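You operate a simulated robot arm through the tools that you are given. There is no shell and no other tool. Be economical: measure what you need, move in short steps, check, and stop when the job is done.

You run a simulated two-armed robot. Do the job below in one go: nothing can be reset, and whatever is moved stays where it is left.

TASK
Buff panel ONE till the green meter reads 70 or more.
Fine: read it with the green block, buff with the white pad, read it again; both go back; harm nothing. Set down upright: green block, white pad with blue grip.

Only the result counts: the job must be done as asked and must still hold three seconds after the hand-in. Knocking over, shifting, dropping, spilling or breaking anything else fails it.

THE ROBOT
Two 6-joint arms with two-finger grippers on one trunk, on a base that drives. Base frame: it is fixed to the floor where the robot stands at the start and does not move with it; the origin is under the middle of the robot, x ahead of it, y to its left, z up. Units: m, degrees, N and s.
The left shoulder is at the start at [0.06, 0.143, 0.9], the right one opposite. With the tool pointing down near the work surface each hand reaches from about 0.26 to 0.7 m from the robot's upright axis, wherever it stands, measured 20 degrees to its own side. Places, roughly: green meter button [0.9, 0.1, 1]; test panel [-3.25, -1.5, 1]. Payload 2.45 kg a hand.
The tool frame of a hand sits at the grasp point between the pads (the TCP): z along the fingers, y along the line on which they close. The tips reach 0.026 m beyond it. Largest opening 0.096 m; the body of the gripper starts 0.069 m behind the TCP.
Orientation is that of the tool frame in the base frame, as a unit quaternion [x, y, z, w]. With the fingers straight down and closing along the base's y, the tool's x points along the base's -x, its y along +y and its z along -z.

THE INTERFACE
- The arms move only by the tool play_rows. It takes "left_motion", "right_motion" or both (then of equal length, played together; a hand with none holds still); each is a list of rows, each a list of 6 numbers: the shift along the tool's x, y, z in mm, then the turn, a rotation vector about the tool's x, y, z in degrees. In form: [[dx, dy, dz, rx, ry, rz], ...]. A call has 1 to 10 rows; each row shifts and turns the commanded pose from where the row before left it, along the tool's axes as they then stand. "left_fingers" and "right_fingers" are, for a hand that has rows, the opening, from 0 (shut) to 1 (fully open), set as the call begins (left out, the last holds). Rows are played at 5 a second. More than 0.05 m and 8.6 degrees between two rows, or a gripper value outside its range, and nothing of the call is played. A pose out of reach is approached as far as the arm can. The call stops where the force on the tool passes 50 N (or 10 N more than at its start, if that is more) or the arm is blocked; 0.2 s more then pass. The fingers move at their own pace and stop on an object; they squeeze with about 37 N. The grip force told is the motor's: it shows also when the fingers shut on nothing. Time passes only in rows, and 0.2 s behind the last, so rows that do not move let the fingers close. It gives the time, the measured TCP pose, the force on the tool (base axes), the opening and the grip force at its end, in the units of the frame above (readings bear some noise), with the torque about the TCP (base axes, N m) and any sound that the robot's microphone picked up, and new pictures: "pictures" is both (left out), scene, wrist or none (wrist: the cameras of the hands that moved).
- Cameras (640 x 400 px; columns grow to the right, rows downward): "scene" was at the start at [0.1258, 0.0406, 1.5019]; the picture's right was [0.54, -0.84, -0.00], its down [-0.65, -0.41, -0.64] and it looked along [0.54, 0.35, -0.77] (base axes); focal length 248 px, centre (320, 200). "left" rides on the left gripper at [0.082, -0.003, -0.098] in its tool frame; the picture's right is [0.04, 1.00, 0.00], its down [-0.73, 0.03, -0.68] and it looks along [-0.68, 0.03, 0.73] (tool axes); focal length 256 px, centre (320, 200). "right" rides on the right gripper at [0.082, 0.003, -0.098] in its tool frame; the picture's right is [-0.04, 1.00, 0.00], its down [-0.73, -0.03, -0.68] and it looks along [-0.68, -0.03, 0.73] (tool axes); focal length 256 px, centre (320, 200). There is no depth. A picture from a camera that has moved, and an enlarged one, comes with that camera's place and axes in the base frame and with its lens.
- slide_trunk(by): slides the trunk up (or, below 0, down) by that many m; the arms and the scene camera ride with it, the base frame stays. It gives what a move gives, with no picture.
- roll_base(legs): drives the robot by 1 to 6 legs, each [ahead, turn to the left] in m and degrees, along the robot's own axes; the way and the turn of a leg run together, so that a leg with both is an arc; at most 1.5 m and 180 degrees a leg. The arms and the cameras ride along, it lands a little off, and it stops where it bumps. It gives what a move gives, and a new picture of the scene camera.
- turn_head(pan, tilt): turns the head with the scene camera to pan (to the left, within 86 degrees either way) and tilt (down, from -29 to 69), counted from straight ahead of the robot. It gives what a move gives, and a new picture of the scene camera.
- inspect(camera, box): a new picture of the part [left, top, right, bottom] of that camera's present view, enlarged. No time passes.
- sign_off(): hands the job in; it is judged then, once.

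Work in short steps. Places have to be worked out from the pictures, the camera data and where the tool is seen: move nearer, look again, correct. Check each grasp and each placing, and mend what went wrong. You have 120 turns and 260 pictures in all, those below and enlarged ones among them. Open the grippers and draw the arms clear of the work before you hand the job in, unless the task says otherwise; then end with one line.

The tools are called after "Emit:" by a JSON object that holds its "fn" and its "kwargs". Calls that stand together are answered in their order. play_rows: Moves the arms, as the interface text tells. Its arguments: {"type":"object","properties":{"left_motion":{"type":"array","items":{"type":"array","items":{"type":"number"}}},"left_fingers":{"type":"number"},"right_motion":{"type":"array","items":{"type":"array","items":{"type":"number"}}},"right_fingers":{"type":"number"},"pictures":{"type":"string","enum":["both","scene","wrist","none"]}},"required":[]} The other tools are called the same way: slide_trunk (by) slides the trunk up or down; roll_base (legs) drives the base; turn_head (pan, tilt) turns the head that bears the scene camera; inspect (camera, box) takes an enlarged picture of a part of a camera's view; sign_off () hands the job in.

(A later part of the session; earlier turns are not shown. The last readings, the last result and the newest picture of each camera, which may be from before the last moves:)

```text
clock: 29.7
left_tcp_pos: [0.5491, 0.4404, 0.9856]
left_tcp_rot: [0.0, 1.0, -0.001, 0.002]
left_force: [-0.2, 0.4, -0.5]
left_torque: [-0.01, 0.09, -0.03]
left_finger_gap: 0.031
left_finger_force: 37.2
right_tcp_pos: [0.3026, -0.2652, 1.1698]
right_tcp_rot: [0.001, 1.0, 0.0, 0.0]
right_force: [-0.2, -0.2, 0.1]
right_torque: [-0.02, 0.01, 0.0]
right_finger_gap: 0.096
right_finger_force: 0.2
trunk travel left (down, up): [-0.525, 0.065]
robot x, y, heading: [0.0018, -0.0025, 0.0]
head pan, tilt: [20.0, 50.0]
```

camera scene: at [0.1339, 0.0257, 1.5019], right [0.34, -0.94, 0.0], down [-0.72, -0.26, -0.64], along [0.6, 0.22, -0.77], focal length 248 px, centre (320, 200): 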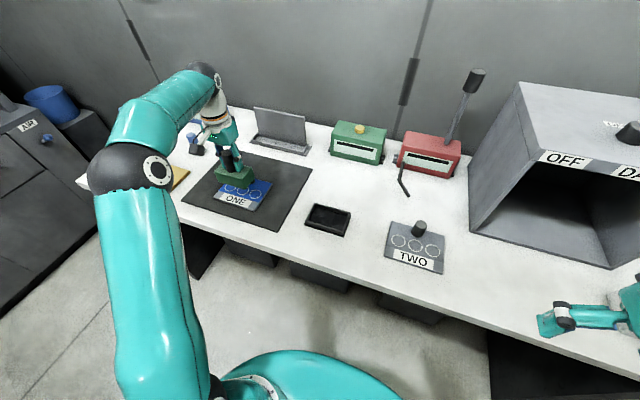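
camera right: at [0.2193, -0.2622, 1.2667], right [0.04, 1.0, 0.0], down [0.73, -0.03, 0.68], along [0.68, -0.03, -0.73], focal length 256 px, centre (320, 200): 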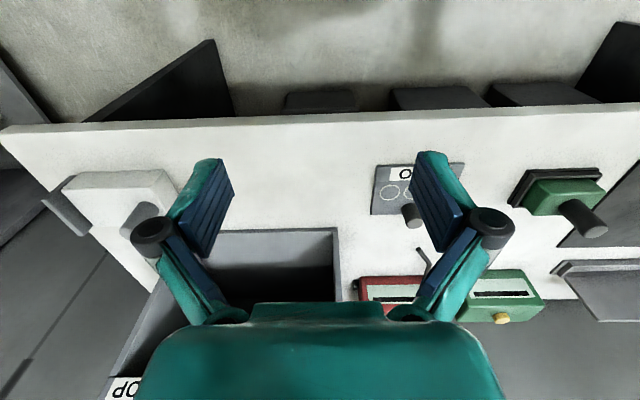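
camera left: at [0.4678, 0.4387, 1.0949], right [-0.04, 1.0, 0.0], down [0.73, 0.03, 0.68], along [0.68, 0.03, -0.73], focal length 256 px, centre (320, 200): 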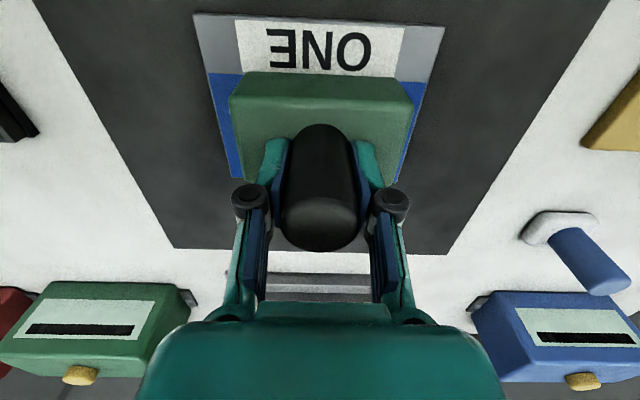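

Contact: weight is off. I release, rise, and then look at the meter.

Emit:
{"fn": "play_rows", "kwargs": {"left_motion": [[0, 0, 0, 0, 0, 0], [0, 0, 0, 0, 0, 0], [0, 0, 0, 0, 0, 0], [0, 0, -20, 0, 0, 0], [0, 0, -40, 0, 0, 0], [0, 0, -40, 0, 0, 0], [0, 0, -40, 0, 0, 0]], "left_fingers": 1}}

Emit:
{"fn": "inspect", "kwargs": {"camera": "scene", "box": [310, 100, 410, 180]}}

```text
clock: 31.3
left_tcp_pos: [0.5476, 0.4424, 1.1248]
left_tcp_rot: [0.001, 1.0, 0.0, -0.002]
left_force: [-0.1, -0.2, -0.3]
left_torque: [0.0, -0.01, 0.01]
left_finger_gap: 0.0961
left_finger_force: 0.1
right_tcp_pos: [0.3025, -0.265, 1.1687]
right_tcp_rot: [0.0, 1.0, 0.0, -0.001]
right_force: [-0.2, -0.6, 0.1]
right_torque: [-0.03, 0.02, 0.01]
right_finger_gap: 0.096
right_finger_force: 0.1
trunk travel left (down, up): [-0.525, 0.065]
robot x, y, heading: [0.0042, 0.0015, -0.1]
head pan, tilt: [20.0, 50.0]
camera scene: at [0.1345, 0.0253, 1.5019], right [0.34, -0.94, 0.0], down [-0.72, -0.26, -0.64], along [0.6, 0.22, -0.77], focal length 248 px, centre (320, 200)
camera left: at [0.4675, 0.4385, 1.2233], right [-0.04, 1.0, 0.0], down [0.73, 0.03, 0.68], along [0.68, 0.03, -0.74], focal length 256 px, centre (320, 200)
```

scene: 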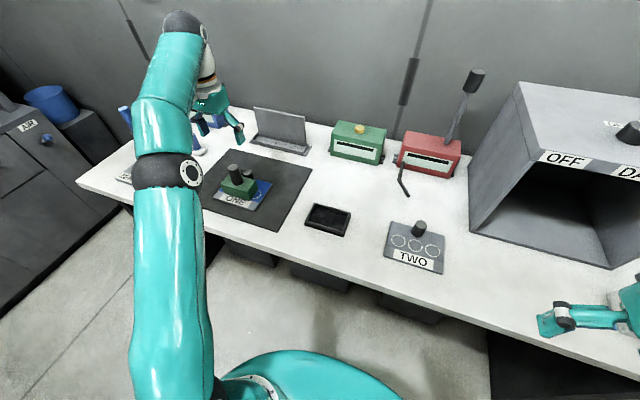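
left: 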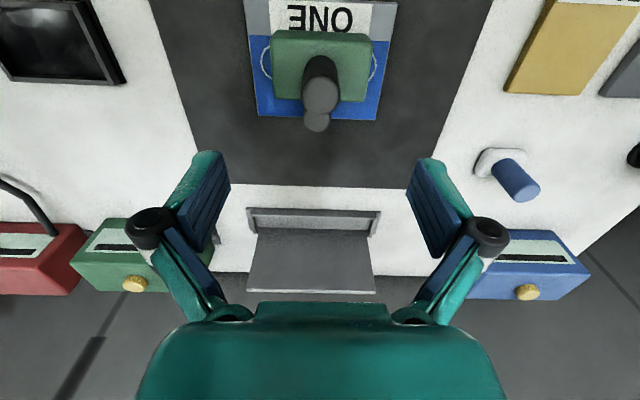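

```text
5.00 times, centred on (360, 140) of scene
camera zoom: at [0.1345, 0.0253, 1.5019], right [0.34, -0.94, 0.0], down [-0.72, -0.26, -0.64], along [0.6, 0.22, -0.77], focal length 1241 px, centre (120, 500)
```

zoom: 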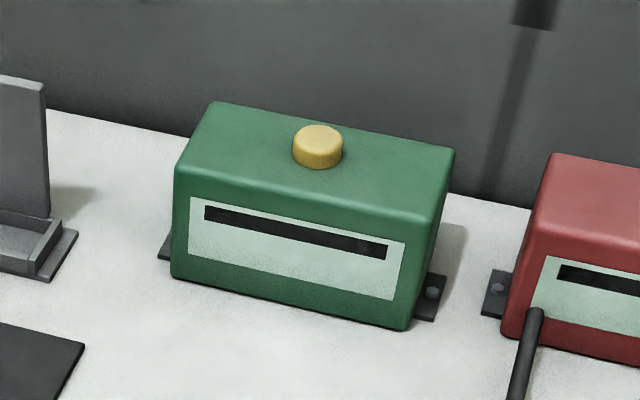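

The block stands on the mid circle; the meter button top triangulates to (0.866, 0.149, ~1.012). I shut the left fingers, swing to y=0.15 and pitch the tool 45° forward for extra reach.

Emit:
{"fn": "play_rows", "kwargs": {"left_motion": [[0, -48, 0, 0, -7.5, 0], [0, -48, 0, 0, -7.5, 0], [0, -48, 0, 0, -7.5, 0], [0, -48, 0, 0, -7.5, 0], [0, -48, 0, 0, -7.5, 0], [0, -48, 0, 0, -7.5, 0], [0, 0, 0, 0, 0, 0]], "left_fingers": 0}}

```text
clock: 32.9
left_tcp_pos: [0.5469, 0.152, 1.1228]
left_tcp_rot: [0.0, 0.924, 0.0, 0.384]
left_force: [1.2, -0.2, -0.2]
left_torque: [-0.04, 0.0, 0.0]
left_finger_gap: 0.0
left_finger_force: 28.7
right_tcp_pos: [0.3018, -0.264, 1.1698]
right_tcp_rot: [0.0, 1.0, 0.0, 0.0]
right_force: [1.0, -0.4, 0.9]
right_torque: [-0.03, 0.0, 0.02]
right_finger_gap: 0.096
right_finger_force: 0.0
trunk travel left (down, up): [-0.525, 0.065]
robot x, y, heading: [-0.0021, -0.0041, -0.0]
head pan, tilt: [20.0, 50.0]
camera scene: at [0.1334, 0.026, 1.502], right [0.34, -0.94, 0.0], down [-0.72, -0.26, -0.64], along [0.6, 0.22, -0.77], focal length 248 px, centre (320, 200)
camera left: at [0.4214, 0.149, 1.1355], right [-0.03, 1.0, -0.03], down [0.04, 0.03, 1.0], along [1.0, 0.03, -0.04], focal length 256 px, centre (320, 200)
```

scene: 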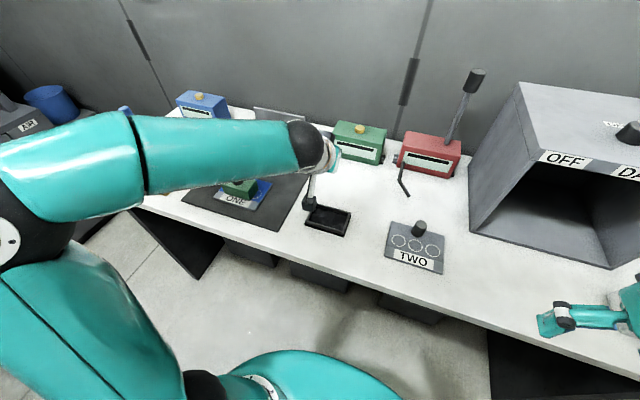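
left: 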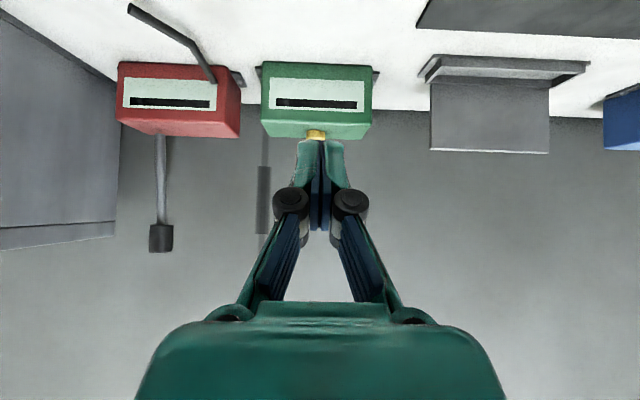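

Pitch is right and the button lines up at y≈0.151. I advance forward at this height and see how far the arm reaches.

Emit:
{"fn": "play_rows", "kwargs": {"left_motion": [[-33, 0, 33, 0, 0, 0], [-33, 0, 33, 0, 0, 0], [-33, 0, 33, 0, 0, 0], [-33, 0, 33, 0, 0, 0], [-33, 0, 33, 0, 0, 0], [-33, 0, 33, 0, 0, 0]]}}

```text
clock: 34.3
left_tcp_pos: [0.7938, 0.15, 1.1174]
left_tcp_rot: [0.0, 0.924, 0.0, 0.383]
left_force: [-1.5, 0.4, 0.8]
left_torque: [-0.02, -0.01, -0.01]
left_finger_gap: 0.0001
left_finger_force: 28.3
left hand out of reach, approached as far as the arm can: row 6
right_tcp_pos: [0.2985, -0.2626, 1.1697]
right_tcp_rot: [0.0, 1.0, 0.0, 0.001]
right_force: [-1.1, 0.7, -0.2]
right_torque: [-0.05, -0.07, 0.02]
right_finger_gap: 0.0959
right_finger_force: 0.2
trunk travel left (down, up): [-0.525, 0.065]
robot x, y, heading: [0.0007, 0.0001, -0.1]
head pan, tilt: [20.0, 50.0]
camera scene: at [0.1297, 0.027, 1.5023], right [0.34, -0.94, 0.0], down [-0.72, -0.26, -0.64], along [0.61, 0.22, -0.76], focal length 248 px, centre (320, 200)
camera left: at [0.6676, 0.1468, 1.1303], right [-0.03, 1.0, -0.03], down [0.04, 0.03, 1.0], along [1.0, 0.03, -0.04], focal length 256 px, centre (320, 200)
```

scene: 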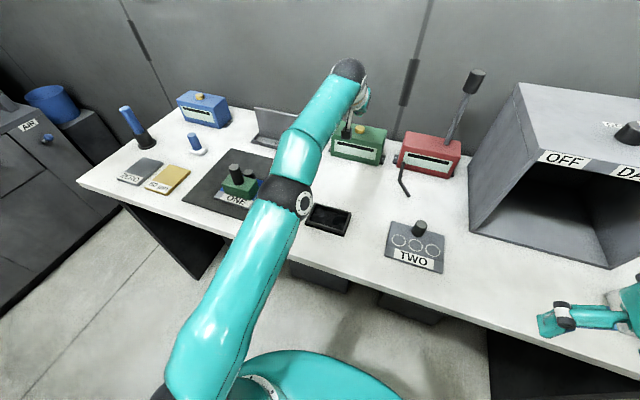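
left: 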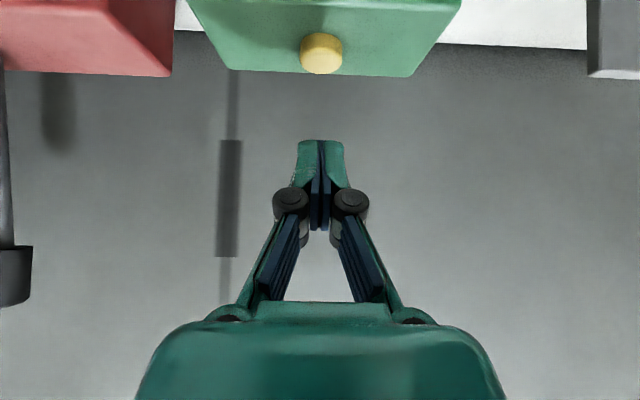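

The arm stops at x≈0.80. Lower and flatter should reach farther; I go down 40 mm and pitch 20° more.

Emit:
{"fn": "play_rows", "kwargs": {"left_motion": [[14, 0, 14, 0, 0, 0], [14, 0, 14, 0, 0, 0], [0, 0, 0, 0, -7, 0], [0, 0, 0, 0, -7, 0], [0, 0, 0, 0, -6, 0], [0, 0, 0, 0, 0, 0]], "pictures": "wrist"}}

```text
clock: 35.7
left_tcp_pos: [0.7942, 0.1497, 1.078]
left_tcp_rot: [0.0, 0.843, -0.001, 0.538]
left_force: [-0.5, -1.4, 0.5]
left_torque: [0.0, 0.01, 0.02]
left_finger_gap: 0.0
left_finger_force: 27.8
right_tcp_pos: [0.303, -0.2651, 1.1688]
right_tcp_rot: [0.0, 1.0, 0.001, 0.0]
right_force: [0.1, 0.1, 0.4]
right_torque: [0.02, 0.0, -0.01]
right_finger_gap: 0.0961
right_finger_force: 0.1
trunk travel left (down, up): [-0.525, 0.065]
robot x, y, heading: [-0.0001, 0.0029, -0.2]
head pan, tilt: [20.0, 50.0]
camera left: at [0.672, 0.1459, 1.0457], right [-0.02, 1.0, -0.04], down [-0.31, 0.03, 0.95], along [0.95, 0.03, 0.31], focal length 256 px, centre (320, 200)
```

left: 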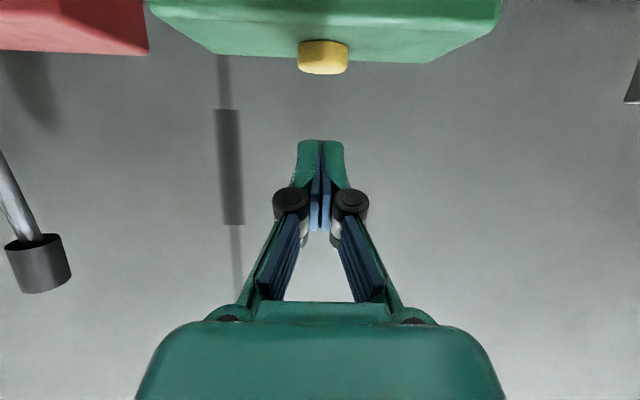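

Now forward 56 mm and down 22 mm to hover just above the button.

Emit:
{"fn": "play_rows", "kwargs": {"left_motion": [[-6, 0, 24, 0, 0, 0], [-2, 0, 20, 0, 0, 0], [4, 0, 16, 0, 0, 0]], "pictures": "both"}}

Emit:
{"fn": "inspect", "kwargs": {"camera": "scene", "box": [310, 90, 410, 170]}}

```text
clock: 36.5
left_tcp_pos: [0.8517, 0.1491, 1.0558]
left_tcp_rot: [0.001, 0.843, 0.0, 0.538]
left_force: [0.3, 0.5, -0.3]
left_torque: [0.03, -0.01, -0.01]
left_finger_gap: 0.0001
left_finger_force: 28.4
right_tcp_pos: [0.3046, -0.2645, 1.1688]
right_tcp_rot: [0.0, 1.0, -0.001, -0.001]
right_force: [-0.3, -0.1, -0.5]
right_torque: [0.01, 0.01, 0.02]
right_finger_gap: 0.096
right_finger_force: 0.0
trunk travel left (down, up): [-0.525, 0.065]
robot x, y, heading: [0.0011, -0.0027, 0.2]
head pan, tilt: [20.0, 50.0]
camera scene: at [0.1348, 0.0254, 1.5019], right [0.34, -0.94, 0.0], down [-0.72, -0.26, -0.64], along [0.6, 0.22, -0.77], focal length 248 px, centre (320, 200)
camera left: at [0.7294, 0.1455, 1.0237], right [-0.02, 1.0, -0.04], down [-0.31, 0.03, 0.95], along [0.95, 0.03, 0.3], focal length 256 px, centre (320, 200)
```

scene: 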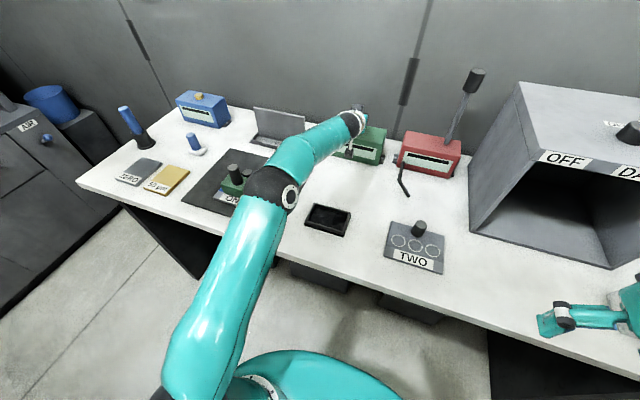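
left: 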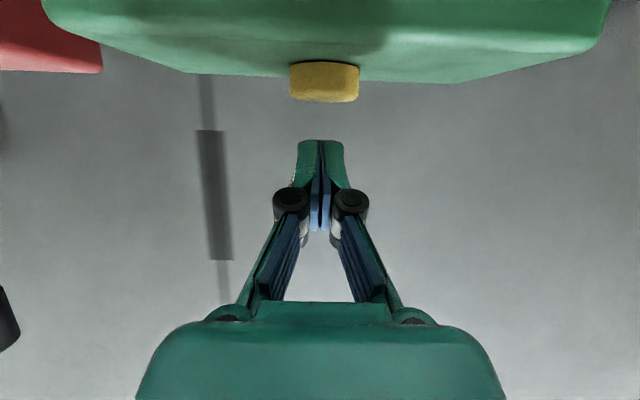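

```text
5.00 times, centred on (360, 130) of scene
camera zoom: at [0.1348, 0.0254, 1.5019], right [0.34, -0.94, 0.0], down [-0.72, -0.26, -0.64], along [0.6, 0.22, -0.77], focal length 1241 px, centre (120, 550)
```

zoom: 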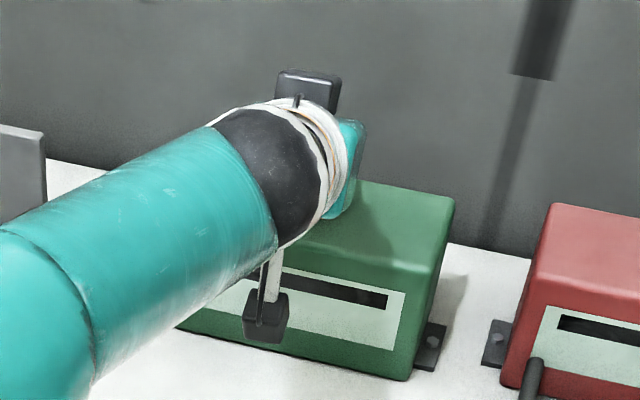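

Tip is ~17 mm above the button top (z≈1.017). I lower 14 mm then press in small steps.

Emit:
{"fn": "play_rows", "kwargs": {"left_motion": [[6.3, 0, 3, 0, 0, 0], [6.3, 0, 3, 0, 0, 0]], "pictures": "none"}}

Emit:
{"fn": "play_rows", "kwargs": {"left_motion": [[2.7, 0, 1.3, 0, 0, 0], [1.8, 0, 0.85, 0, 0, 0]], "pictures": "none"}}

Emit:
{"fn": "play_rows", "kwargs": {"left_motion": [[1.8, 0, 0.85, 0, 0, 0]], "pictures": "wrist"}}

```text
clock: 37.1
left_tcp_pos: [0.8503, 0.1493, 1.0425]
left_tcp_rot: [0.0, 0.843, 0.0, 0.537]
left_force: [-0.2, 0.3, 0.4]
left_torque: [-0.02, -0.02, -0.01]
left_finger_gap: 0.0
left_finger_force: 28.7
right_tcp_pos: [0.3023, -0.2649, 1.1693]
right_tcp_rot: [0.0, 1.0, 0.0, 0.0]
right_force: [-0.2, -0.3, -0.3]
right_torque: [0.0, 0.02, 0.01]
right_finger_gap: 0.0961
right_finger_force: 0.0
trunk travel left (down, up): [-0.525, 0.065]
robot x, y, heading: [0.0021, 0.0029, 0.2]
head pan, tilt: [20.0, 50.0]
```

```text
clock: 37.7
left_tcp_pos: [0.8499, 0.1492, 1.0381]
left_tcp_rot: [0.0, 0.843, 0.0, 0.537]
left_force: [0.6, -0.1, -0.2]
left_torque: [0.01, 0.03, -0.03]
left_finger_gap: 0.0
left_finger_force: 28.3
right_tcp_pos: [0.3032, -0.2645, 1.1691]
right_tcp_rot: [0.0, 1.0, -0.001, 0.0]
right_force: [0.1, 0.8, 0.0]
right_torque: [0.03, 0.01, -0.04]
right_finger_gap: 0.0964
right_finger_force: 0.1
trunk travel left (down, up): [-0.525, 0.065]
robot x, y, heading: [0.0009, 0.0016, 0.1]
head pan, tilt: [20.0, 50.0]
```

```text
clock: 38.1
left_tcp_pos: [0.8502, 0.1495, 1.0356]
left_tcp_rot: [-0.001, 0.843, 0.0, 0.537]
left_force: [0.7, -1.0, 0.9]
left_torque: [-0.03, -0.01, -0.02]
left_finger_gap: 0.0061
left_finger_force: 28.7
right_tcp_pos: [0.3031, -0.2655, 1.1692]
right_tcp_rot: [0.0, 1.0, 0.0, 0.0]
right_force: [-0.5, 0.2, -0.5]
right_torque: [0.02, 0.04, -0.01]
right_finger_gap: 0.0958
right_finger_force: 0.0
trunk travel left (down, up): [-0.525, 0.065]
robot x, y, heading: [-0.0007, -0.0003, -0.3]
head pan, tilt: [20.0, 50.0]
camera left: at [0.7281, 0.1458, 1.0033], right [-0.02, 1.0, -0.04], down [-0.31, 0.03, 0.95], along [0.95, 0.03, 0.31], focal length 256 px, centre (320, 200)
```

left: 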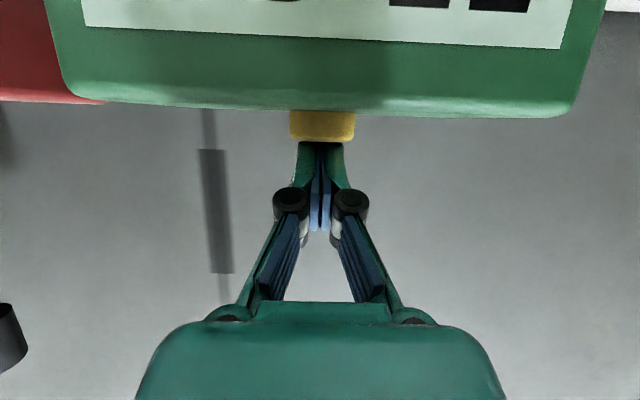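

The display changed: it shows characters. I back off a little and read the meter.

Emit:
{"fn": "play_rows", "kwargs": {"left_motion": [[-9, 0, -4.2, 0, 0, 0], [-20, 0, -9, 0, 0, 0], [0, 0, -40, 0, 0, 0], [0, 0, -40, 0, 0, 0], [0, 0, -40, 0, 0, 0]], "pictures": "both"}}

Emit:
{"fn": "inspect", "kwargs": {"camera": "scene", "box": [320, 115, 400, 175]}}

```text
clock: 39.3
left_tcp_pos: [0.7402, 0.148, 1.1203]
left_tcp_rot: [0.0, 0.843, 0.0, 0.538]
left_force: [0.1, -0.5, -0.2]
left_torque: [-0.03, 0.05, 0.02]
left_finger_gap: 0.0
left_finger_force: 28.5
right_tcp_pos: [0.3022, -0.2647, 1.1704]
right_tcp_rot: [-0.001, 1.0, 0.0, 0.001]
right_force: [-0.3, -0.3, -0.6]
right_torque: [0.0, -0.01, -0.02]
right_finger_gap: 0.0959
right_finger_force: 0.0
trunk travel left (down, up): [-0.525, 0.065]
robot x, y, heading: [-0.0025, 0.0005, -0.3]
head pan, tilt: [20.0, 50.0]
camera scene: at [0.1317, 0.0256, 1.5021], right [0.34, -0.94, 0.0], down [-0.72, -0.26, -0.64], along [0.6, 0.22, -0.77], focal length 248 px, centre (320, 200)
camera left: at [0.619, 0.1445, 1.0879], right [-0.02, 1.0, -0.04], down [-0.31, 0.03, 0.95], along [0.95, 0.03, 0.31], focal length 256 px, centre (320, 200)
```

scene: 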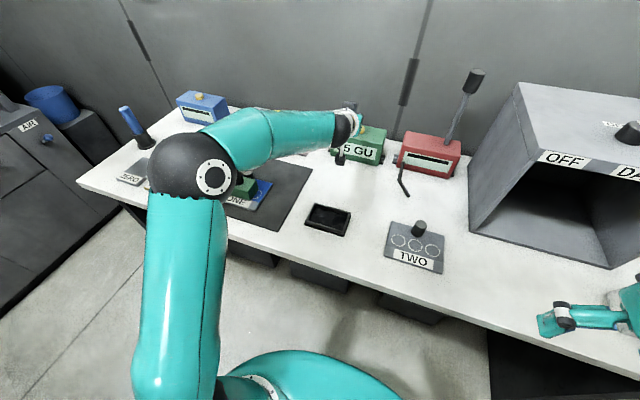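
left: 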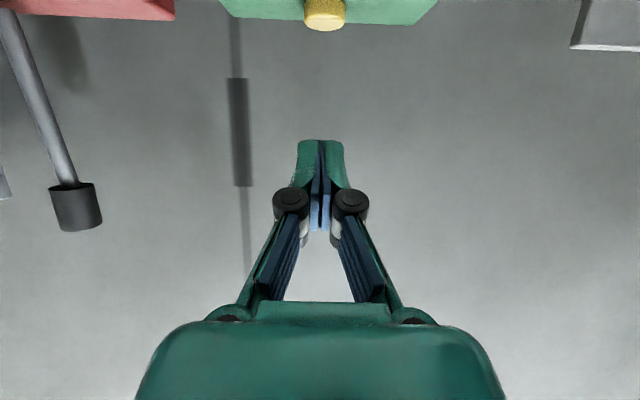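

```text
6.67 times, centred on (360, 145) of scene
camera zoom: at [0.1317, 0.0256, 1.5021], right [0.34, -0.94, 0.0], down [-0.72, -0.26, -0.64], along [0.6, 0.22, -0.77], focal length 1655 px, centre (53, 567)
```

zoom: 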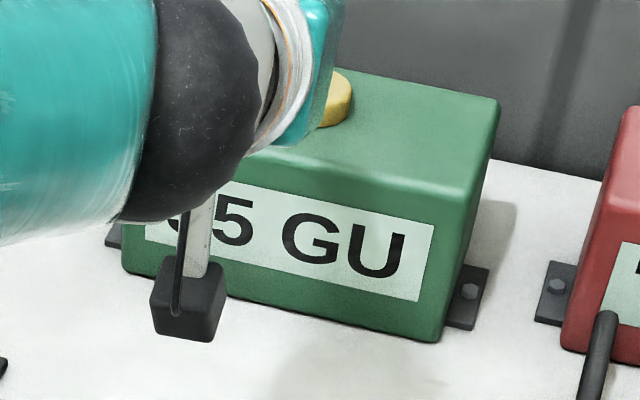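

It reads “?5 GU”. I retract the arm, un-pitching, to see the whole display.

Emit:
{"fn": "play_rows", "kwargs": {"left_motion": [[10, 0, -30, 0, 8.125, 0], [10, 0, -30, 0, 8.125, 0], [15, 0, -25, 0, 8.125, 0], [20, 0, -20, 0, 8.125, 0], [25, 0, -10, 0, 8.125, 0], [30, 0, -10, 0, 8.125, 0], [30, 0, 0, 0, 8.125, 0], [20, 0, 0, 0, 8.125, 0]], "left_fingers": 1, "pictures": "scene"}}

Emit:
{"fn": "inspect", "kwargs": {"camera": "scene", "box": [320, 115, 400, 175]}}

```text
clock: 41.1
left_tcp_pos: [0.5168, 0.1503, 1.1192]
left_tcp_rot: [0.0, 1.0, -0.001, -0.001]
left_force: [-0.1, 0.1, -0.7]
left_torque: [-0.05, 0.0, -0.05]
left_finger_gap: 0.096
left_finger_force: 0.0
right_tcp_pos: [0.3034, -0.2644, 1.1691]
right_tcp_rot: [0.001, 1.0, 0.0, 0.0]
right_force: [-0.1, -0.8, 0.3]
right_torque: [-0.02, 0.0, 0.0]
right_finger_gap: 0.0962
right_finger_force: 0.1
trunk travel left (down, up): [-0.525, 0.065]
robot x, y, heading: [-0.0007, 0.001, 0.2]
head pan, tilt: [20.0, 50.0]
camera scene: at [0.1339, 0.0255, 1.5019], right [0.34, -0.94, 0.0], down [-0.72, -0.26, -0.64], along [0.6, 0.22, -0.77], focal length 248 px, centre (320, 200)
```

scene: 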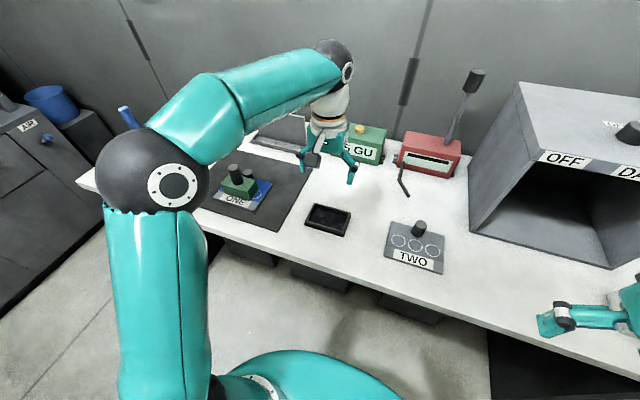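

```text
6.67 times, centred on (360, 145) of scene
camera zoom: at [0.1339, 0.0255, 1.5019], right [0.34, -0.94, 0.0], down [-0.72, -0.26, -0.64], along [0.6, 0.22, -0.77], focal length 1655 px, centre (53, 567)
```

zoom: 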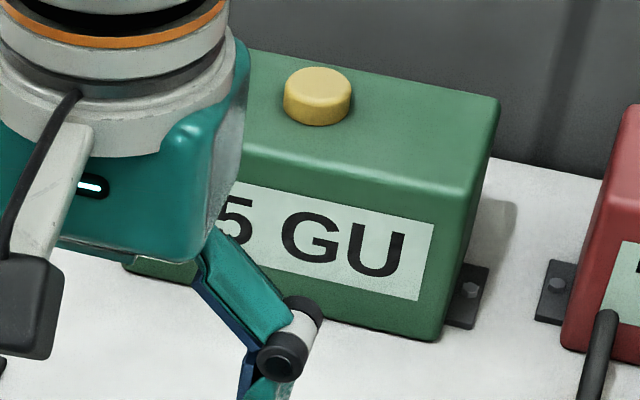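

I move the hand over to the block, clearing the view of the display.

Emit:
{"fn": "play_rows", "kwargs": {"left_motion": [[-5, 41.5, 0, 0, 0, 0], [-5, 41.5, 0, 0, 0, 0], [-5, 41.5, 0, 0, 0, 0], [-5, 41.5, 0, 0, 0, 0], [-5, 41.5, 0, 0, 0, 0], [-4, 41.5, 0, 0, 0, 0], [-3, 41.5, 0, 0, 0, 0]], "pictures": "both"}}

Emit:
{"fn": "inspect", "kwargs": {"camera": "scene", "box": [320, 115, 400, 175]}}

```text
clock: 42.7
left_tcp_pos: [0.547, 0.4416, 1.114]
left_tcp_rot: [0.002, 1.0, -0.001, 0.0]
left_force: [1.1, 0.0, -0.3]
left_torque: [0.0, 0.0, 0.0]
left_finger_gap: 0.0958
left_finger_force: 0.0
right_tcp_pos: [0.3038, -0.2625, 1.1689]
right_tcp_rot: [0.0, 1.0, 0.001, -0.001]
right_force: [-0.3, 0.4, 0.0]
right_torque: [-0.03, 0.04, 0.01]
right_finger_gap: 0.0964
right_finger_force: 0.1
trunk travel left (down, up): [-0.525, 0.065]
robot x, y, heading: [0.0005, 0.0006, 0.1]
head pan, tilt: [20.0, 50.0]
camera scene: at [0.1345, 0.0266, 1.5019], right [0.34, -0.94, 0.0], down [-0.72, -0.26, -0.64], along [0.6, 0.22, -0.77], focal length 248 px, centre (320, 200)
camera left: at [0.4673, 0.4385, 1.2128], right [-0.04, 1.0, 0.0], down [0.73, 0.03, 0.68], along [0.68, 0.03, -0.73], focal length 256 px, centre (320, 200)
```

scene: 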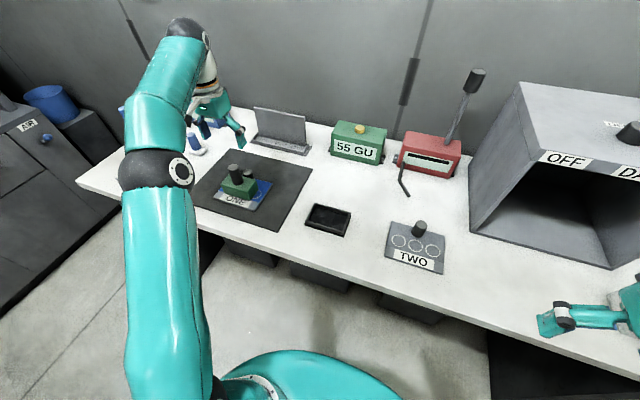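
left: 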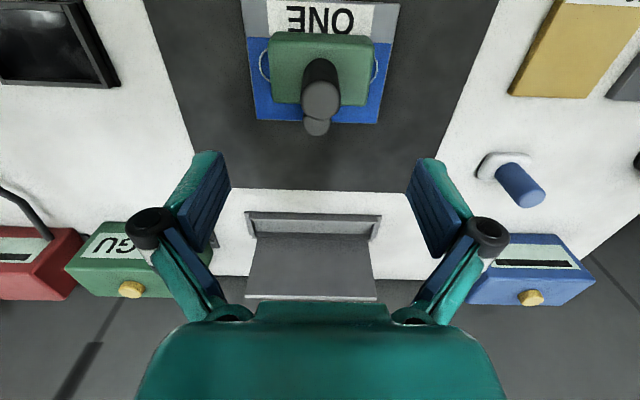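

```text
6.67 times, centred on (360, 145) of scene
camera zoom: at [0.1345, 0.0266, 1.5019], right [0.34, -0.94, 0.0], down [-0.72, -0.26, -0.64], along [0.6, 0.22, -0.77], focal length 1655 px, centre (53, 567)
```

zoom: 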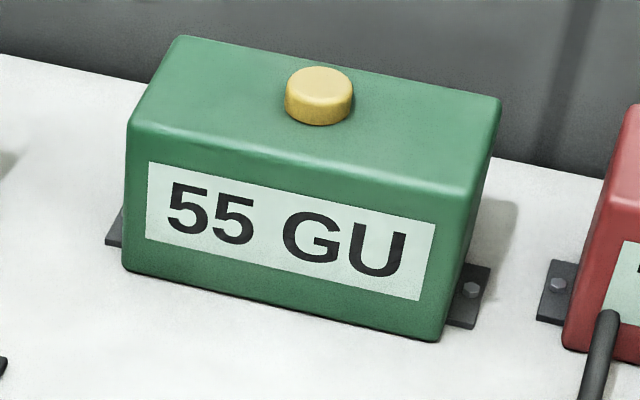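

Initial reading: 55 GU. The pad at ≈(0.667, 0.70) needs the robot ~0.4 m further left. I retract the left arm, then drive: turn left, ahead 0.40, turn back, ahead 0.03.

Emit:
{"fn": "play_rows", "kwargs": {"left_motion": [[10, 0, -45, 0, 0, 0], [35, -5, -30, 0, 0, 0], [42, -5, -20, 0, 0, 0], [45, -5, -10, 0, 0, 0], [45, -5, -10, 0, 0, 0], [45, -5, 0, 0, 0, 0], [45, -5, 0, 0, 0, 0]], "pictures": "none"}}

Emit:
{"fn": "roll_base", "kwargs": {"legs": [[0, 90], [0.4, 0], [0, -90], [0.03, 0]]}}

```text
clock: 44.3
left_tcp_pos: [0.2738, 0.4082, 1.231]
left_tcp_rot: [0.0, 1.0, 0.001, 0.003]
left_force: [-0.6, -0.1, -0.3]
left_torque: [-0.02, -0.03, 0.02]
left_finger_gap: 0.0962
left_finger_force: 0.1
left hand out of reach, approached as far as the arm can: row 1
right_tcp_pos: [0.3003, -0.2642, 1.1695]
right_tcp_rot: [0.0, 1.0, 0.0, 0.001]
right_force: [0.2, 0.1, 0.5]
right_torque: [0.0, -0.03, -0.02]
right_finger_gap: 0.096
right_finger_force: 0.0
trunk travel left (down, up): [-0.525, 0.065]
robot x, y, heading: [-0.0025, 0.0036, -0.1]
head pan, tilt: [20.0, 50.0]
```

```text
clock: 49.2
left_tcp_pos: [-0.414, 0.2729, 1.2302]
left_tcp_rot: [0.712, -0.702, 0.001, -0.002]
left_force: [-0.8, 0.8, 0.5]
left_torque: [0.0, -0.03, 0.03]
left_finger_gap: 0.0958
left_finger_force: 0.1
right_tcp_pos: [0.2571, 0.3077, 1.1696]
right_tcp_rot: [0.711, -0.703, 0.001, 0.0]
right_force: [-1.2, 0.0, -0.1]
right_torque: [-0.05, -0.07, 0.06]
right_finger_gap: 0.0958
right_finger_force: 0.1
trunk travel left (down, up): [-0.525, 0.065]
robot x, y, heading: [0.0319, 0.0062, 90.6]
head pan, tilt: [20.0, 50.0]
stopped in leg 1: the robot was blocked; the commanded pose is now the measured one
camera scene: at [0.0016, 0.1341, 1.5018], right [0.94, 0.35, 0.0], down [0.27, -0.72, -0.64], along [-0.22, 0.6, -0.77], focal length 248 px, centre (320, 200)
```

scene: 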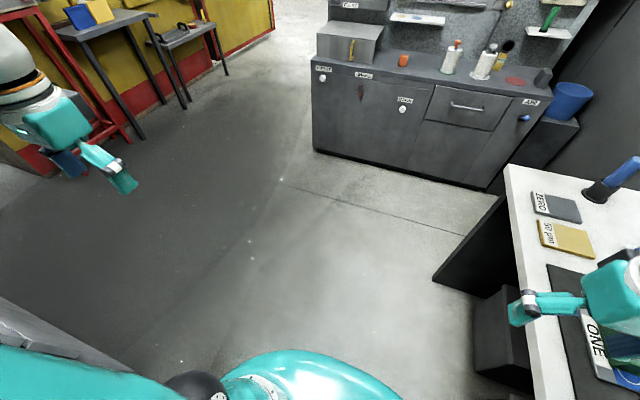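

The turn was blocked right at its end; the robot was pushed 3 cm. I look around to see what touched.

Emit:
{"fn": "turn_head", "kwargs": {"pan": 86, "tilt": 40}}

Emit:
{"fn": "turn_head", "kwargs": {"pan": -70, "tilt": 45}}

```text
clock: 50.6
left_tcp_pos: [-0.4125, 0.2726, 1.2309]
left_tcp_rot: [0.712, -0.702, -0.001, -0.001]
left_force: [0.0, 0.3, -0.2]
left_torque: [-0.02, 0.02, -0.01]
left_finger_gap: 0.0958
left_finger_force: 0.1
right_tcp_pos: [0.2597, 0.3081, 1.1689]
right_tcp_rot: [0.711, -0.703, 0.0, 0.0]
right_force: [0.2, -0.1, 0.9]
right_torque: [-0.02, -0.02, -0.01]
right_finger_gap: 0.0962
right_finger_force: 0.1
trunk travel left (down, up): [-0.525, 0.065]
robot x, y, heading: [0.0324, 0.0047, 90.4]
head pan, tilt: [85.9, 40.0]
camera scene: at [-0.0537, 0.0665, 1.5162], right [0.06, 1.0, 0.0], down [0.64, -0.04, -0.77], along [-0.76, 0.05, -0.64], focal length 248 px, centre (320, 200)
```

scene: 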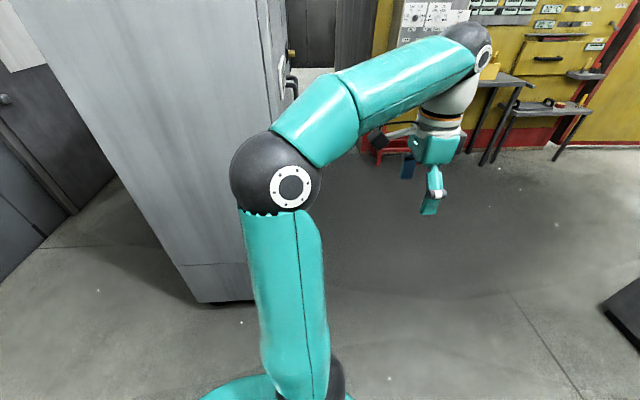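

```text
clock: 53.0
left_tcp_pos: [-0.4132, 0.2708, 1.2314]
left_tcp_rot: [0.712, -0.702, -0.002, -0.001]
left_force: [0.4, 0.2, -0.3]
left_torque: [-0.01, 0.04, -0.01]
left_finger_gap: 0.0959
left_finger_force: 0.0
right_tcp_pos: [0.2599, 0.3079, 1.1699]
right_tcp_rot: [0.711, -0.703, 0.0, 0.0]
right_force: [-0.3, -0.1, 0.6]
right_torque: [0.0, -0.05, 0.0]
right_finger_gap: 0.096
right_finger_force: 0.0
trunk travel left (down, up): [-0.525, 0.065]
robot x, y, heading: [0.0308, 0.0004, 90.4]
head pan, tilt: [-70.0, 45.0]
camera scene: at [0.1072, 0.0896, 1.5089], right [0.35, -0.94, 0.0], down [-0.66, -0.25, -0.71], along [0.66, 0.25, -0.71], focal length 248 px, centre (320, 200)
```

scene: 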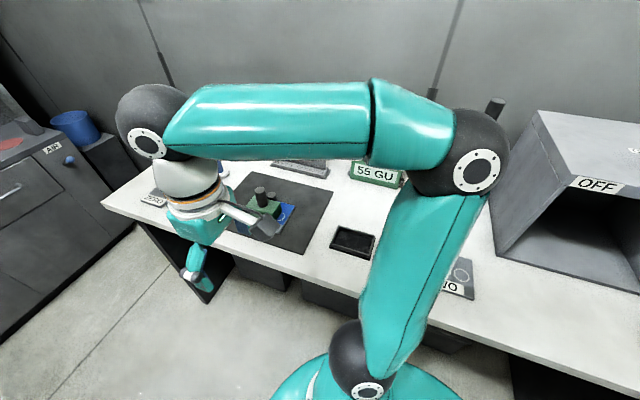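

The left elbow touched the big grey cabinet behind; nothing else was disturbed. I turn back a few degrees, roll ahead 0.40 and turn to face the table.

Emit:
{"fn": "roll_base", "kwargs": {"legs": [[0, -4], [0.4, 0]]}}

```text
clock: 56.0
left_tcp_pos: [-0.3691, 0.6967, 1.232]
left_tcp_rot: [-0.688, 0.726, 0.001, 0.001]
left_force: [-0.7, 0.0, -0.1]
left_torque: [-0.01, -0.02, 0.0]
left_finger_gap: 0.0961
left_finger_force: 0.0
right_tcp_pos: [0.304, 0.6867, 1.1701]
right_tcp_rot: [-0.687, 0.727, -0.002, -0.001]
right_force: [0.1, 0.3, -0.2]
right_torque: [-0.02, -0.03, 0.0]
right_finger_gap: 0.096
right_finger_force: 0.0
trunk travel left (down, up): [-0.525, 0.065]
robot x, y, heading: [0.0565, 0.3985, 86.9]
head pan, tilt: [-70.0, 45.0]
camera scene: at [0.1378, 0.4808, 1.5089], right [0.29, -0.96, 0.0], down [-0.68, -0.2, -0.71], along [0.68, 0.2, -0.71], focal length 248 px, centre (320, 200)
```

scene: 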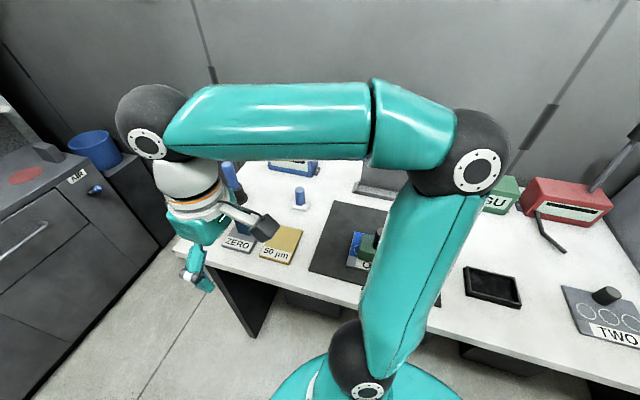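

Good, at (0.057, 0.40). Now I turn right 87° to face the table.

Emit:
{"fn": "roll_base", "kwargs": {"legs": [[0, -87]]}}

Emit:
{"fn": "turn_head", "kwargs": {"pan": 0, "tilt": 50}}

```text
clock: 60.5
left_tcp_pos: [0.3372, 0.8356, 1.2342]
left_tcp_rot: [0.001, 1.0, 0.001, 0.002]
left_force: [0.1, -0.4, 0.7]
left_torque: [0.06, 0.0, -0.01]
left_finger_gap: 0.0959
left_finger_force: 0.2
right_tcp_pos: [0.3599, 0.1629, 1.1713]
right_tcp_rot: [0.001, 1.0, 0.002, -0.001]
right_force: [-0.7, -1.1, 0.4]
right_torque: [0.02, -0.06, -0.01]
right_finger_gap: 0.0957
right_finger_force: 0.1
trunk travel left (down, up): [-0.525, 0.065]
robot x, y, heading: [0.0573, 0.4286, 0.4]
head pan, tilt: [-70.0, 45.0]
stopped in leg 1: the robot was blocked; the commanded pose is now the measured one
camera scene: at [0.1469, 0.3503, 1.5088], right [-0.94, -0.34, 0.0], down [-0.24, 0.66, -0.71], along [0.24, -0.66, -0.71], focal length 248 px, centre (320, 200)
```

scene: 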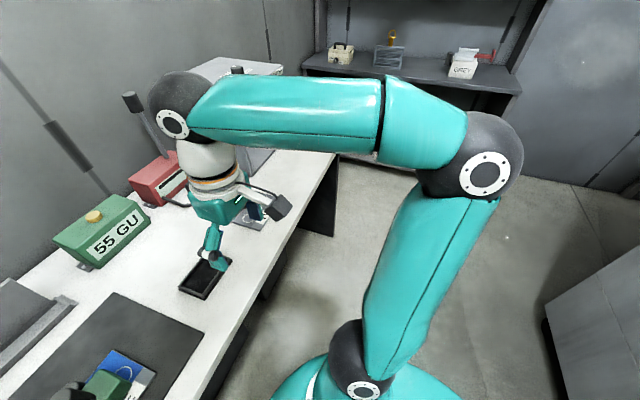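

```text
clock: 61.9
left_tcp_pos: [0.3366, 0.8367, 1.2326]
left_tcp_rot: [0.001, 1.0, 0.0, 0.002]
left_force: [0.1, 0.1, 0.1]
left_torque: [0.0, -0.01, 0.06]
left_finger_gap: 0.0959
left_finger_force: 0.0
right_tcp_pos: [0.3615, 0.1642, 1.1705]
right_tcp_rot: [0.001, 1.0, 0.0, -0.001]
right_force: [0.0, -0.2, 0.3]
right_torque: [-0.01, -0.04, 0.03]
right_finger_gap: 0.0955
right_finger_force: 0.0
trunk travel left (down, up): [-0.525, 0.065]
robot x, y, heading: [0.059, 0.43, 0.7]
head pan, tilt: [0.0, 50.0]
camera scene: at [0.1963, 0.429, 1.502], right [0.0, -1.0, 0.0], down [-0.77, 0.0, -0.64], along [0.64, 0.0, -0.77], focal length 248 px, centre (320, 200)
```

scene: 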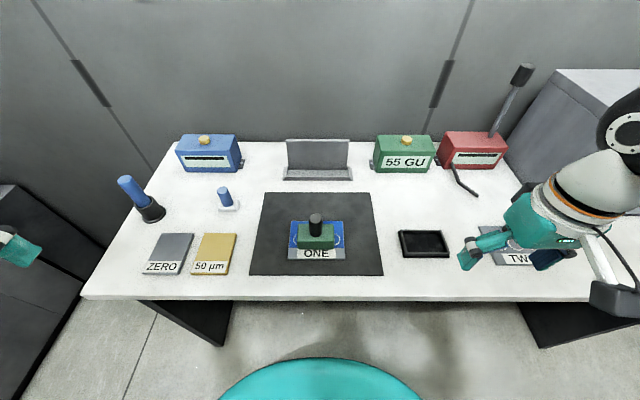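

The turn ended 0.5° short, touching at the elbow again, but all stands as before and the robot faces the table at (0.058, 0.43). Now I bring the right hand over the block on the panel.

Emit:
{"fn": "play_rows", "kwargs": {"right_motion": [[-23.5, 34.8, 11.3, 0, 0, 0], [-23.5, 34.8, 11.3, 0, 0, 0], [-23.5, 34.8, 11.3, 0, 0, 0], [-23.5, 34.8, 11.3, 0, 0, 0], [-23.5, 34.8, 11.3, 0, 0, 0], [-23.5, 34.8, 11.3, 0, 0, 0], [-23.5, 34.8, 11.3, 0, 0, 0], [-23.5, 34.8, 11.3, 0, 0, 0]], "pictures": "wrist"}}

```text
clock: 63.7
left_tcp_pos: [0.3385, 0.8379, 1.231]
left_tcp_rot: [0.002, 1.0, 0.0, 0.001]
left_force: [0.6, -0.4, 0.5]
left_torque: [-0.03, 0.02, 0.0]
left_finger_gap: 0.0961
left_finger_force: 0.0
right_tcp_pos: [0.5526, 0.4407, 1.0808]
right_tcp_rot: [0.001, 1.0, 0.0, -0.001]
right_force: [0.3, 0.2, -0.4]
right_torque: [-0.05, 0.04, -0.01]
right_finger_gap: 0.0962
right_finger_force: 0.0
trunk travel left (down, up): [-0.525, 0.065]
robot x, y, heading: [0.0581, 0.426, 0.2]
head pan, tilt: [0.0, 50.0]
camera right: at [0.4704, 0.4454, 1.1784], right [0.04, 1.0, 0.0], down [0.73, -0.03, 0.68], along [0.68, -0.03, -0.74], focal length 256 px, centre (320, 200)
```

right: 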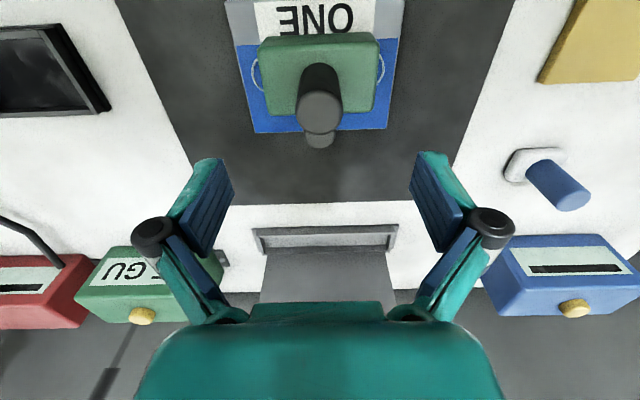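

Knob seen at (0.546, 0.442). I shift back 6 mm, lower to z≈0.985 and close.

Emit:
{"fn": "play_rows", "kwargs": {"right_motion": [[5.5, 1.5, 30, 0, 0, 0], [0, 0, 30, 0, 0, 0], [0, 0, 25, 0, 0, 0], [0, 0, 10.5, 0, 0, 0]], "pictures": "none"}}

Emit:
{"fn": "play_rows", "kwargs": {"right_motion": [[0, 0, 0, 0, 0, 0], [0, 0, 0, 0, 0, 0], [0, 0, 0, 0, 0, 0], [0, 0, 0, 0, 0, 0], [0, 0, -3, 0, 0, 0], [0, 0, -3, 0, 0, 0], [0, 0, -4, 0, 0, 0]], "right_fingers": 0, "pictures": "wrist"}}

```text
clock: 64.7
left_tcp_pos: [0.3364, 0.8378, 1.2328]
left_tcp_rot: [0.002, 1.0, 0.001, 0.0]
left_force: [-0.7, -0.6, -0.5]
left_torque: [0.0, 0.0, 0.01]
left_finger_gap: 0.0961
left_finger_force: 0.0
right_tcp_pos: [0.548, 0.443, 0.9858]
right_tcp_rot: [0.002, 1.0, -0.001, -0.001]
right_force: [-0.4, -0.4, -0.5]
right_torque: [-0.02, -0.03, 0.0]
right_finger_gap: 0.0959
right_finger_force: 0.0
trunk travel left (down, up): [-0.525, 0.065]
robot x, y, heading: [0.0579, 0.4306, 0.3]
head pan, tilt: [0.0, 50.0]
```

```text
clock: 66.3
left_tcp_pos: [0.3355, 0.838, 1.2321]
left_tcp_rot: [0.002, 1.0, 0.001, 0.001]
left_force: [0.0, 0.5, 0.7]
left_torque: [-0.02, 0.01, 0.0]
left_finger_gap: 0.096
left_finger_force: 0.0
right_tcp_pos: [0.5456, 0.4439, 0.9947]
right_tcp_rot: [0.002, 1.0, 0.0, -0.001]
right_force: [-0.5, 1.0, -3.5]
right_torque: [0.01, -0.04, -0.01]
right_finger_gap: 0.031
right_finger_force: 36.9
trunk travel left (down, up): [-0.525, 0.065]
robot x, y, heading: [0.0594, 0.4266, 0.3]
head pan, tilt: [0.0, 50.0]
camera right: at [0.4621, 0.4479, 1.0927], right [0.04, 1.0, 0.0], down [0.73, -0.03, 0.68], along [0.68, -0.03, -0.74], focal length 256 px, centre (320, 200)
```

right: 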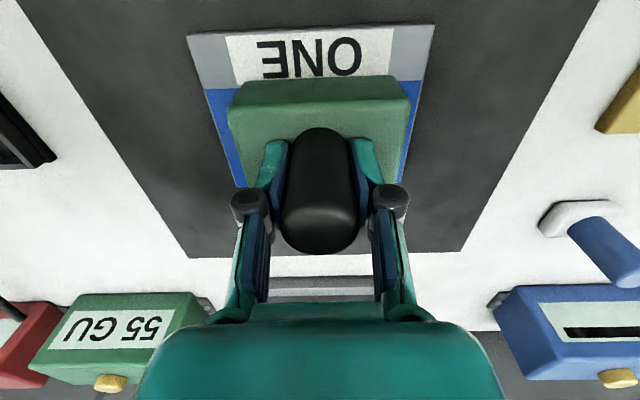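

Held. I lift and carry it slowly back to its tray while I use the pad.

Emit:
{"fn": "play_rows", "kwargs": {"right_motion": [[0, 0, -8, 0, 0, 0], [0, 0, -12, 0, 0, 0], [0, 0, -12, 0, 0, 0], [0, 0, -12, 0, 0, 0], [0, 0, -6, 0, 0, 0], [0, -10, 0, 0, 0, 0], [0, -18, 0, 0, 0, 0], [0, -22, 0, 0, 0, 0], [0, -22, 0, 0, 0, 0], [0, -18, 0, 0, 0, 0]], "pictures": "none"}}

Emit:
{"fn": "play_rows", "kwargs": {"right_motion": [[0, -10, 0, 0, 0, 0], [0, -20, 0, 0, 0, 0], [0, -24, 0, 0, 0, 0], [0, -24, 0, 0, 0, 0], [0, -24, 0, 0, 0, 0], [0, -24, 0, 0, 0, 0], [0, -24, 0, 0, 0, 0], [0, -24, 0, 0, 0, 0], [0, -18, 0, 0, 0, 0], [0, -10, 0, 0, 0, 0]], "pictures": "both"}}

```text
clock: 68.5
left_tcp_pos: [0.3362, 0.8369, 1.2326]
left_tcp_rot: [0.002, 1.0, -0.001, 0.001]
left_force: [1.4, 0.7, 0.6]
left_torque: [-0.01, 0.02, -0.02]
left_finger_gap: 0.0962
left_finger_force: 0.1
right_tcp_pos: [0.5436, 0.3535, 1.043]
right_tcp_rot: [0.001, 1.0, 0.0, -0.001]
right_force: [0.3, -0.3, -3.7]
right_torque: [0.01, -0.05, -0.02]
right_finger_gap: 0.0311
right_finger_force: 37.0
trunk travel left (down, up): [-0.525, 0.065]
robot x, y, heading: [0.0598, 0.4293, 0.4]
head pan, tilt: [0.0, 50.0]
```

```text
clock: 70.7
left_tcp_pos: [0.3374, 0.8381, 1.2322]
left_tcp_rot: [0.002, 1.0, 0.0, 0.002]
left_force: [-0.5, -0.1, 0.6]
left_torque: [0.01, -0.01, -0.02]
left_finger_gap: 0.096
left_finger_force: 0.1
right_tcp_pos: [0.5428, 0.1518, 1.0443]
right_tcp_rot: [0.002, 1.0, 0.0, -0.001]
right_force: [-0.3, -0.3, -1.8]
right_torque: [0.01, 0.03, 0.04]
right_finger_gap: 0.0314
right_finger_force: 36.8
trunk travel left (down, up): [-0.525, 0.065]
robot x, y, heading: [0.0597, 0.4282, 0.1]
head pan, tilt: [0.0, 50.0]
camera scene: at [0.1968, 0.4287, 1.502], right [0.0, -1.0, 0.0], down [-0.77, 0.0, -0.64], along [0.64, 0.0, -0.77], focal length 248 px, centre (320, 200)
camera right: at [0.4607, 0.1549, 1.1419], right [0.04, 1.0, 0.0], down [0.73, -0.03, 0.68], along [0.68, -0.03, -0.73], focal length 256 px, centre (320, 200)
```

scene: 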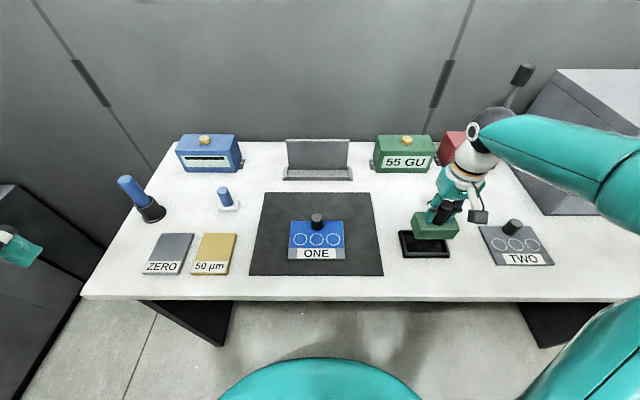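
right: 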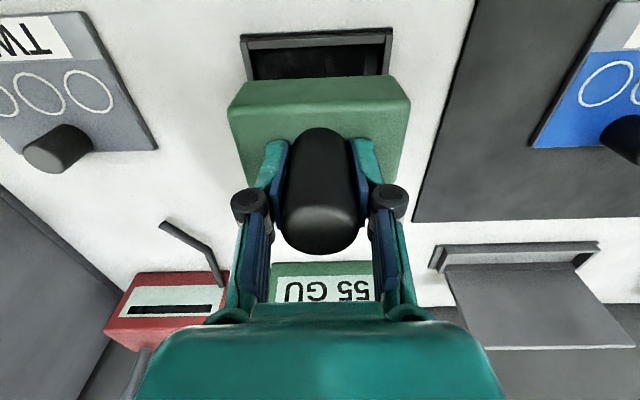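

Aligned with the tray within a mm or so. I lower gently.

Emit:
{"fn": "play_rows", "kwargs": {"right_motion": [[0, 0, 10, 0, 0, 0], [0, 0, 15, 0, 0, 0], [0, 0, 12, 0, 0, 0], [0, 0, 8, 0, 0, 0]], "pictures": "wrist"}}

Emit:
{"fn": "inspect", "kwargs": {"camera": "scene", "box": [370, 180, 490, 270]}}

```text
clock: 71.7
left_tcp_pos: [0.336, 0.839, 1.2333]
left_tcp_rot: [0.001, 1.0, 0.001, 0.002]
left_force: [-0.1, 0.5, 0.0]
left_torque: [-0.01, 0.03, -0.01]
left_finger_gap: 0.096
left_finger_force: 0.0
right_tcp_pos: [0.5444, 0.1521, 1.0001]
right_tcp_rot: [0.002, 1.0, 0.0, -0.001]
right_force: [0.1, 0.5, -3.1]
right_torque: [0.02, -0.03, -0.01]
right_finger_gap: 0.0315
right_finger_force: 36.8
trunk travel left (down, up): [-0.525, 0.065]
robot x, y, heading: [0.0548, 0.4287, 0.2]
head pan, tilt: [0.0, 50.0]
camera right: at [0.4616, 0.1554, 1.0974], right [0.04, 1.0, 0.0], down [0.73, -0.03, 0.68], along [0.68, -0.03, -0.74], focal length 256 px, centre (320, 200)
```

right: 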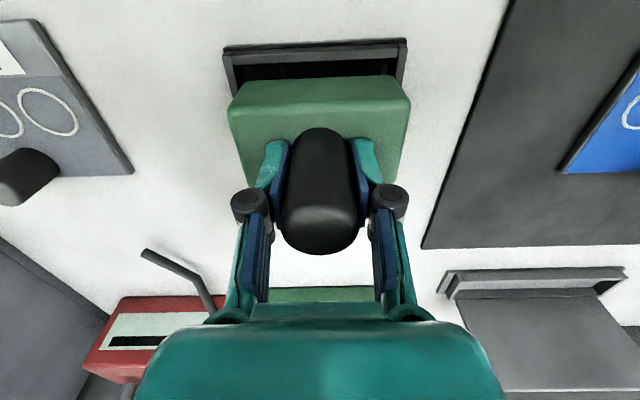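

```text
4.44 times, centred on (430, 225) of scene
camera zoom: at [0.197, 0.4288, 1.5019], right [0.0, -1.0, 0.0], down [-0.77, 0.0, -0.64], along [0.64, 0.0, -0.77], focal length 1104 px, centre (-169, 89)
```

zoom: 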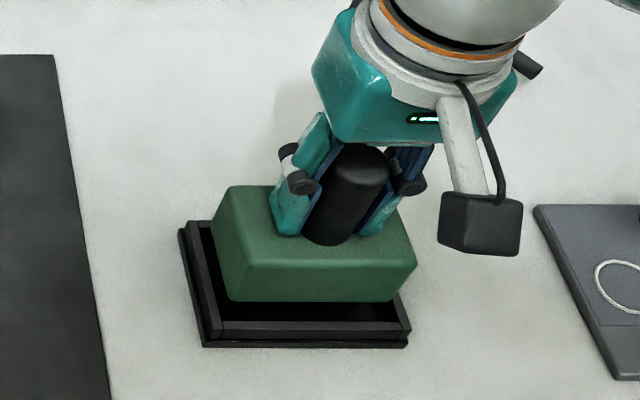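

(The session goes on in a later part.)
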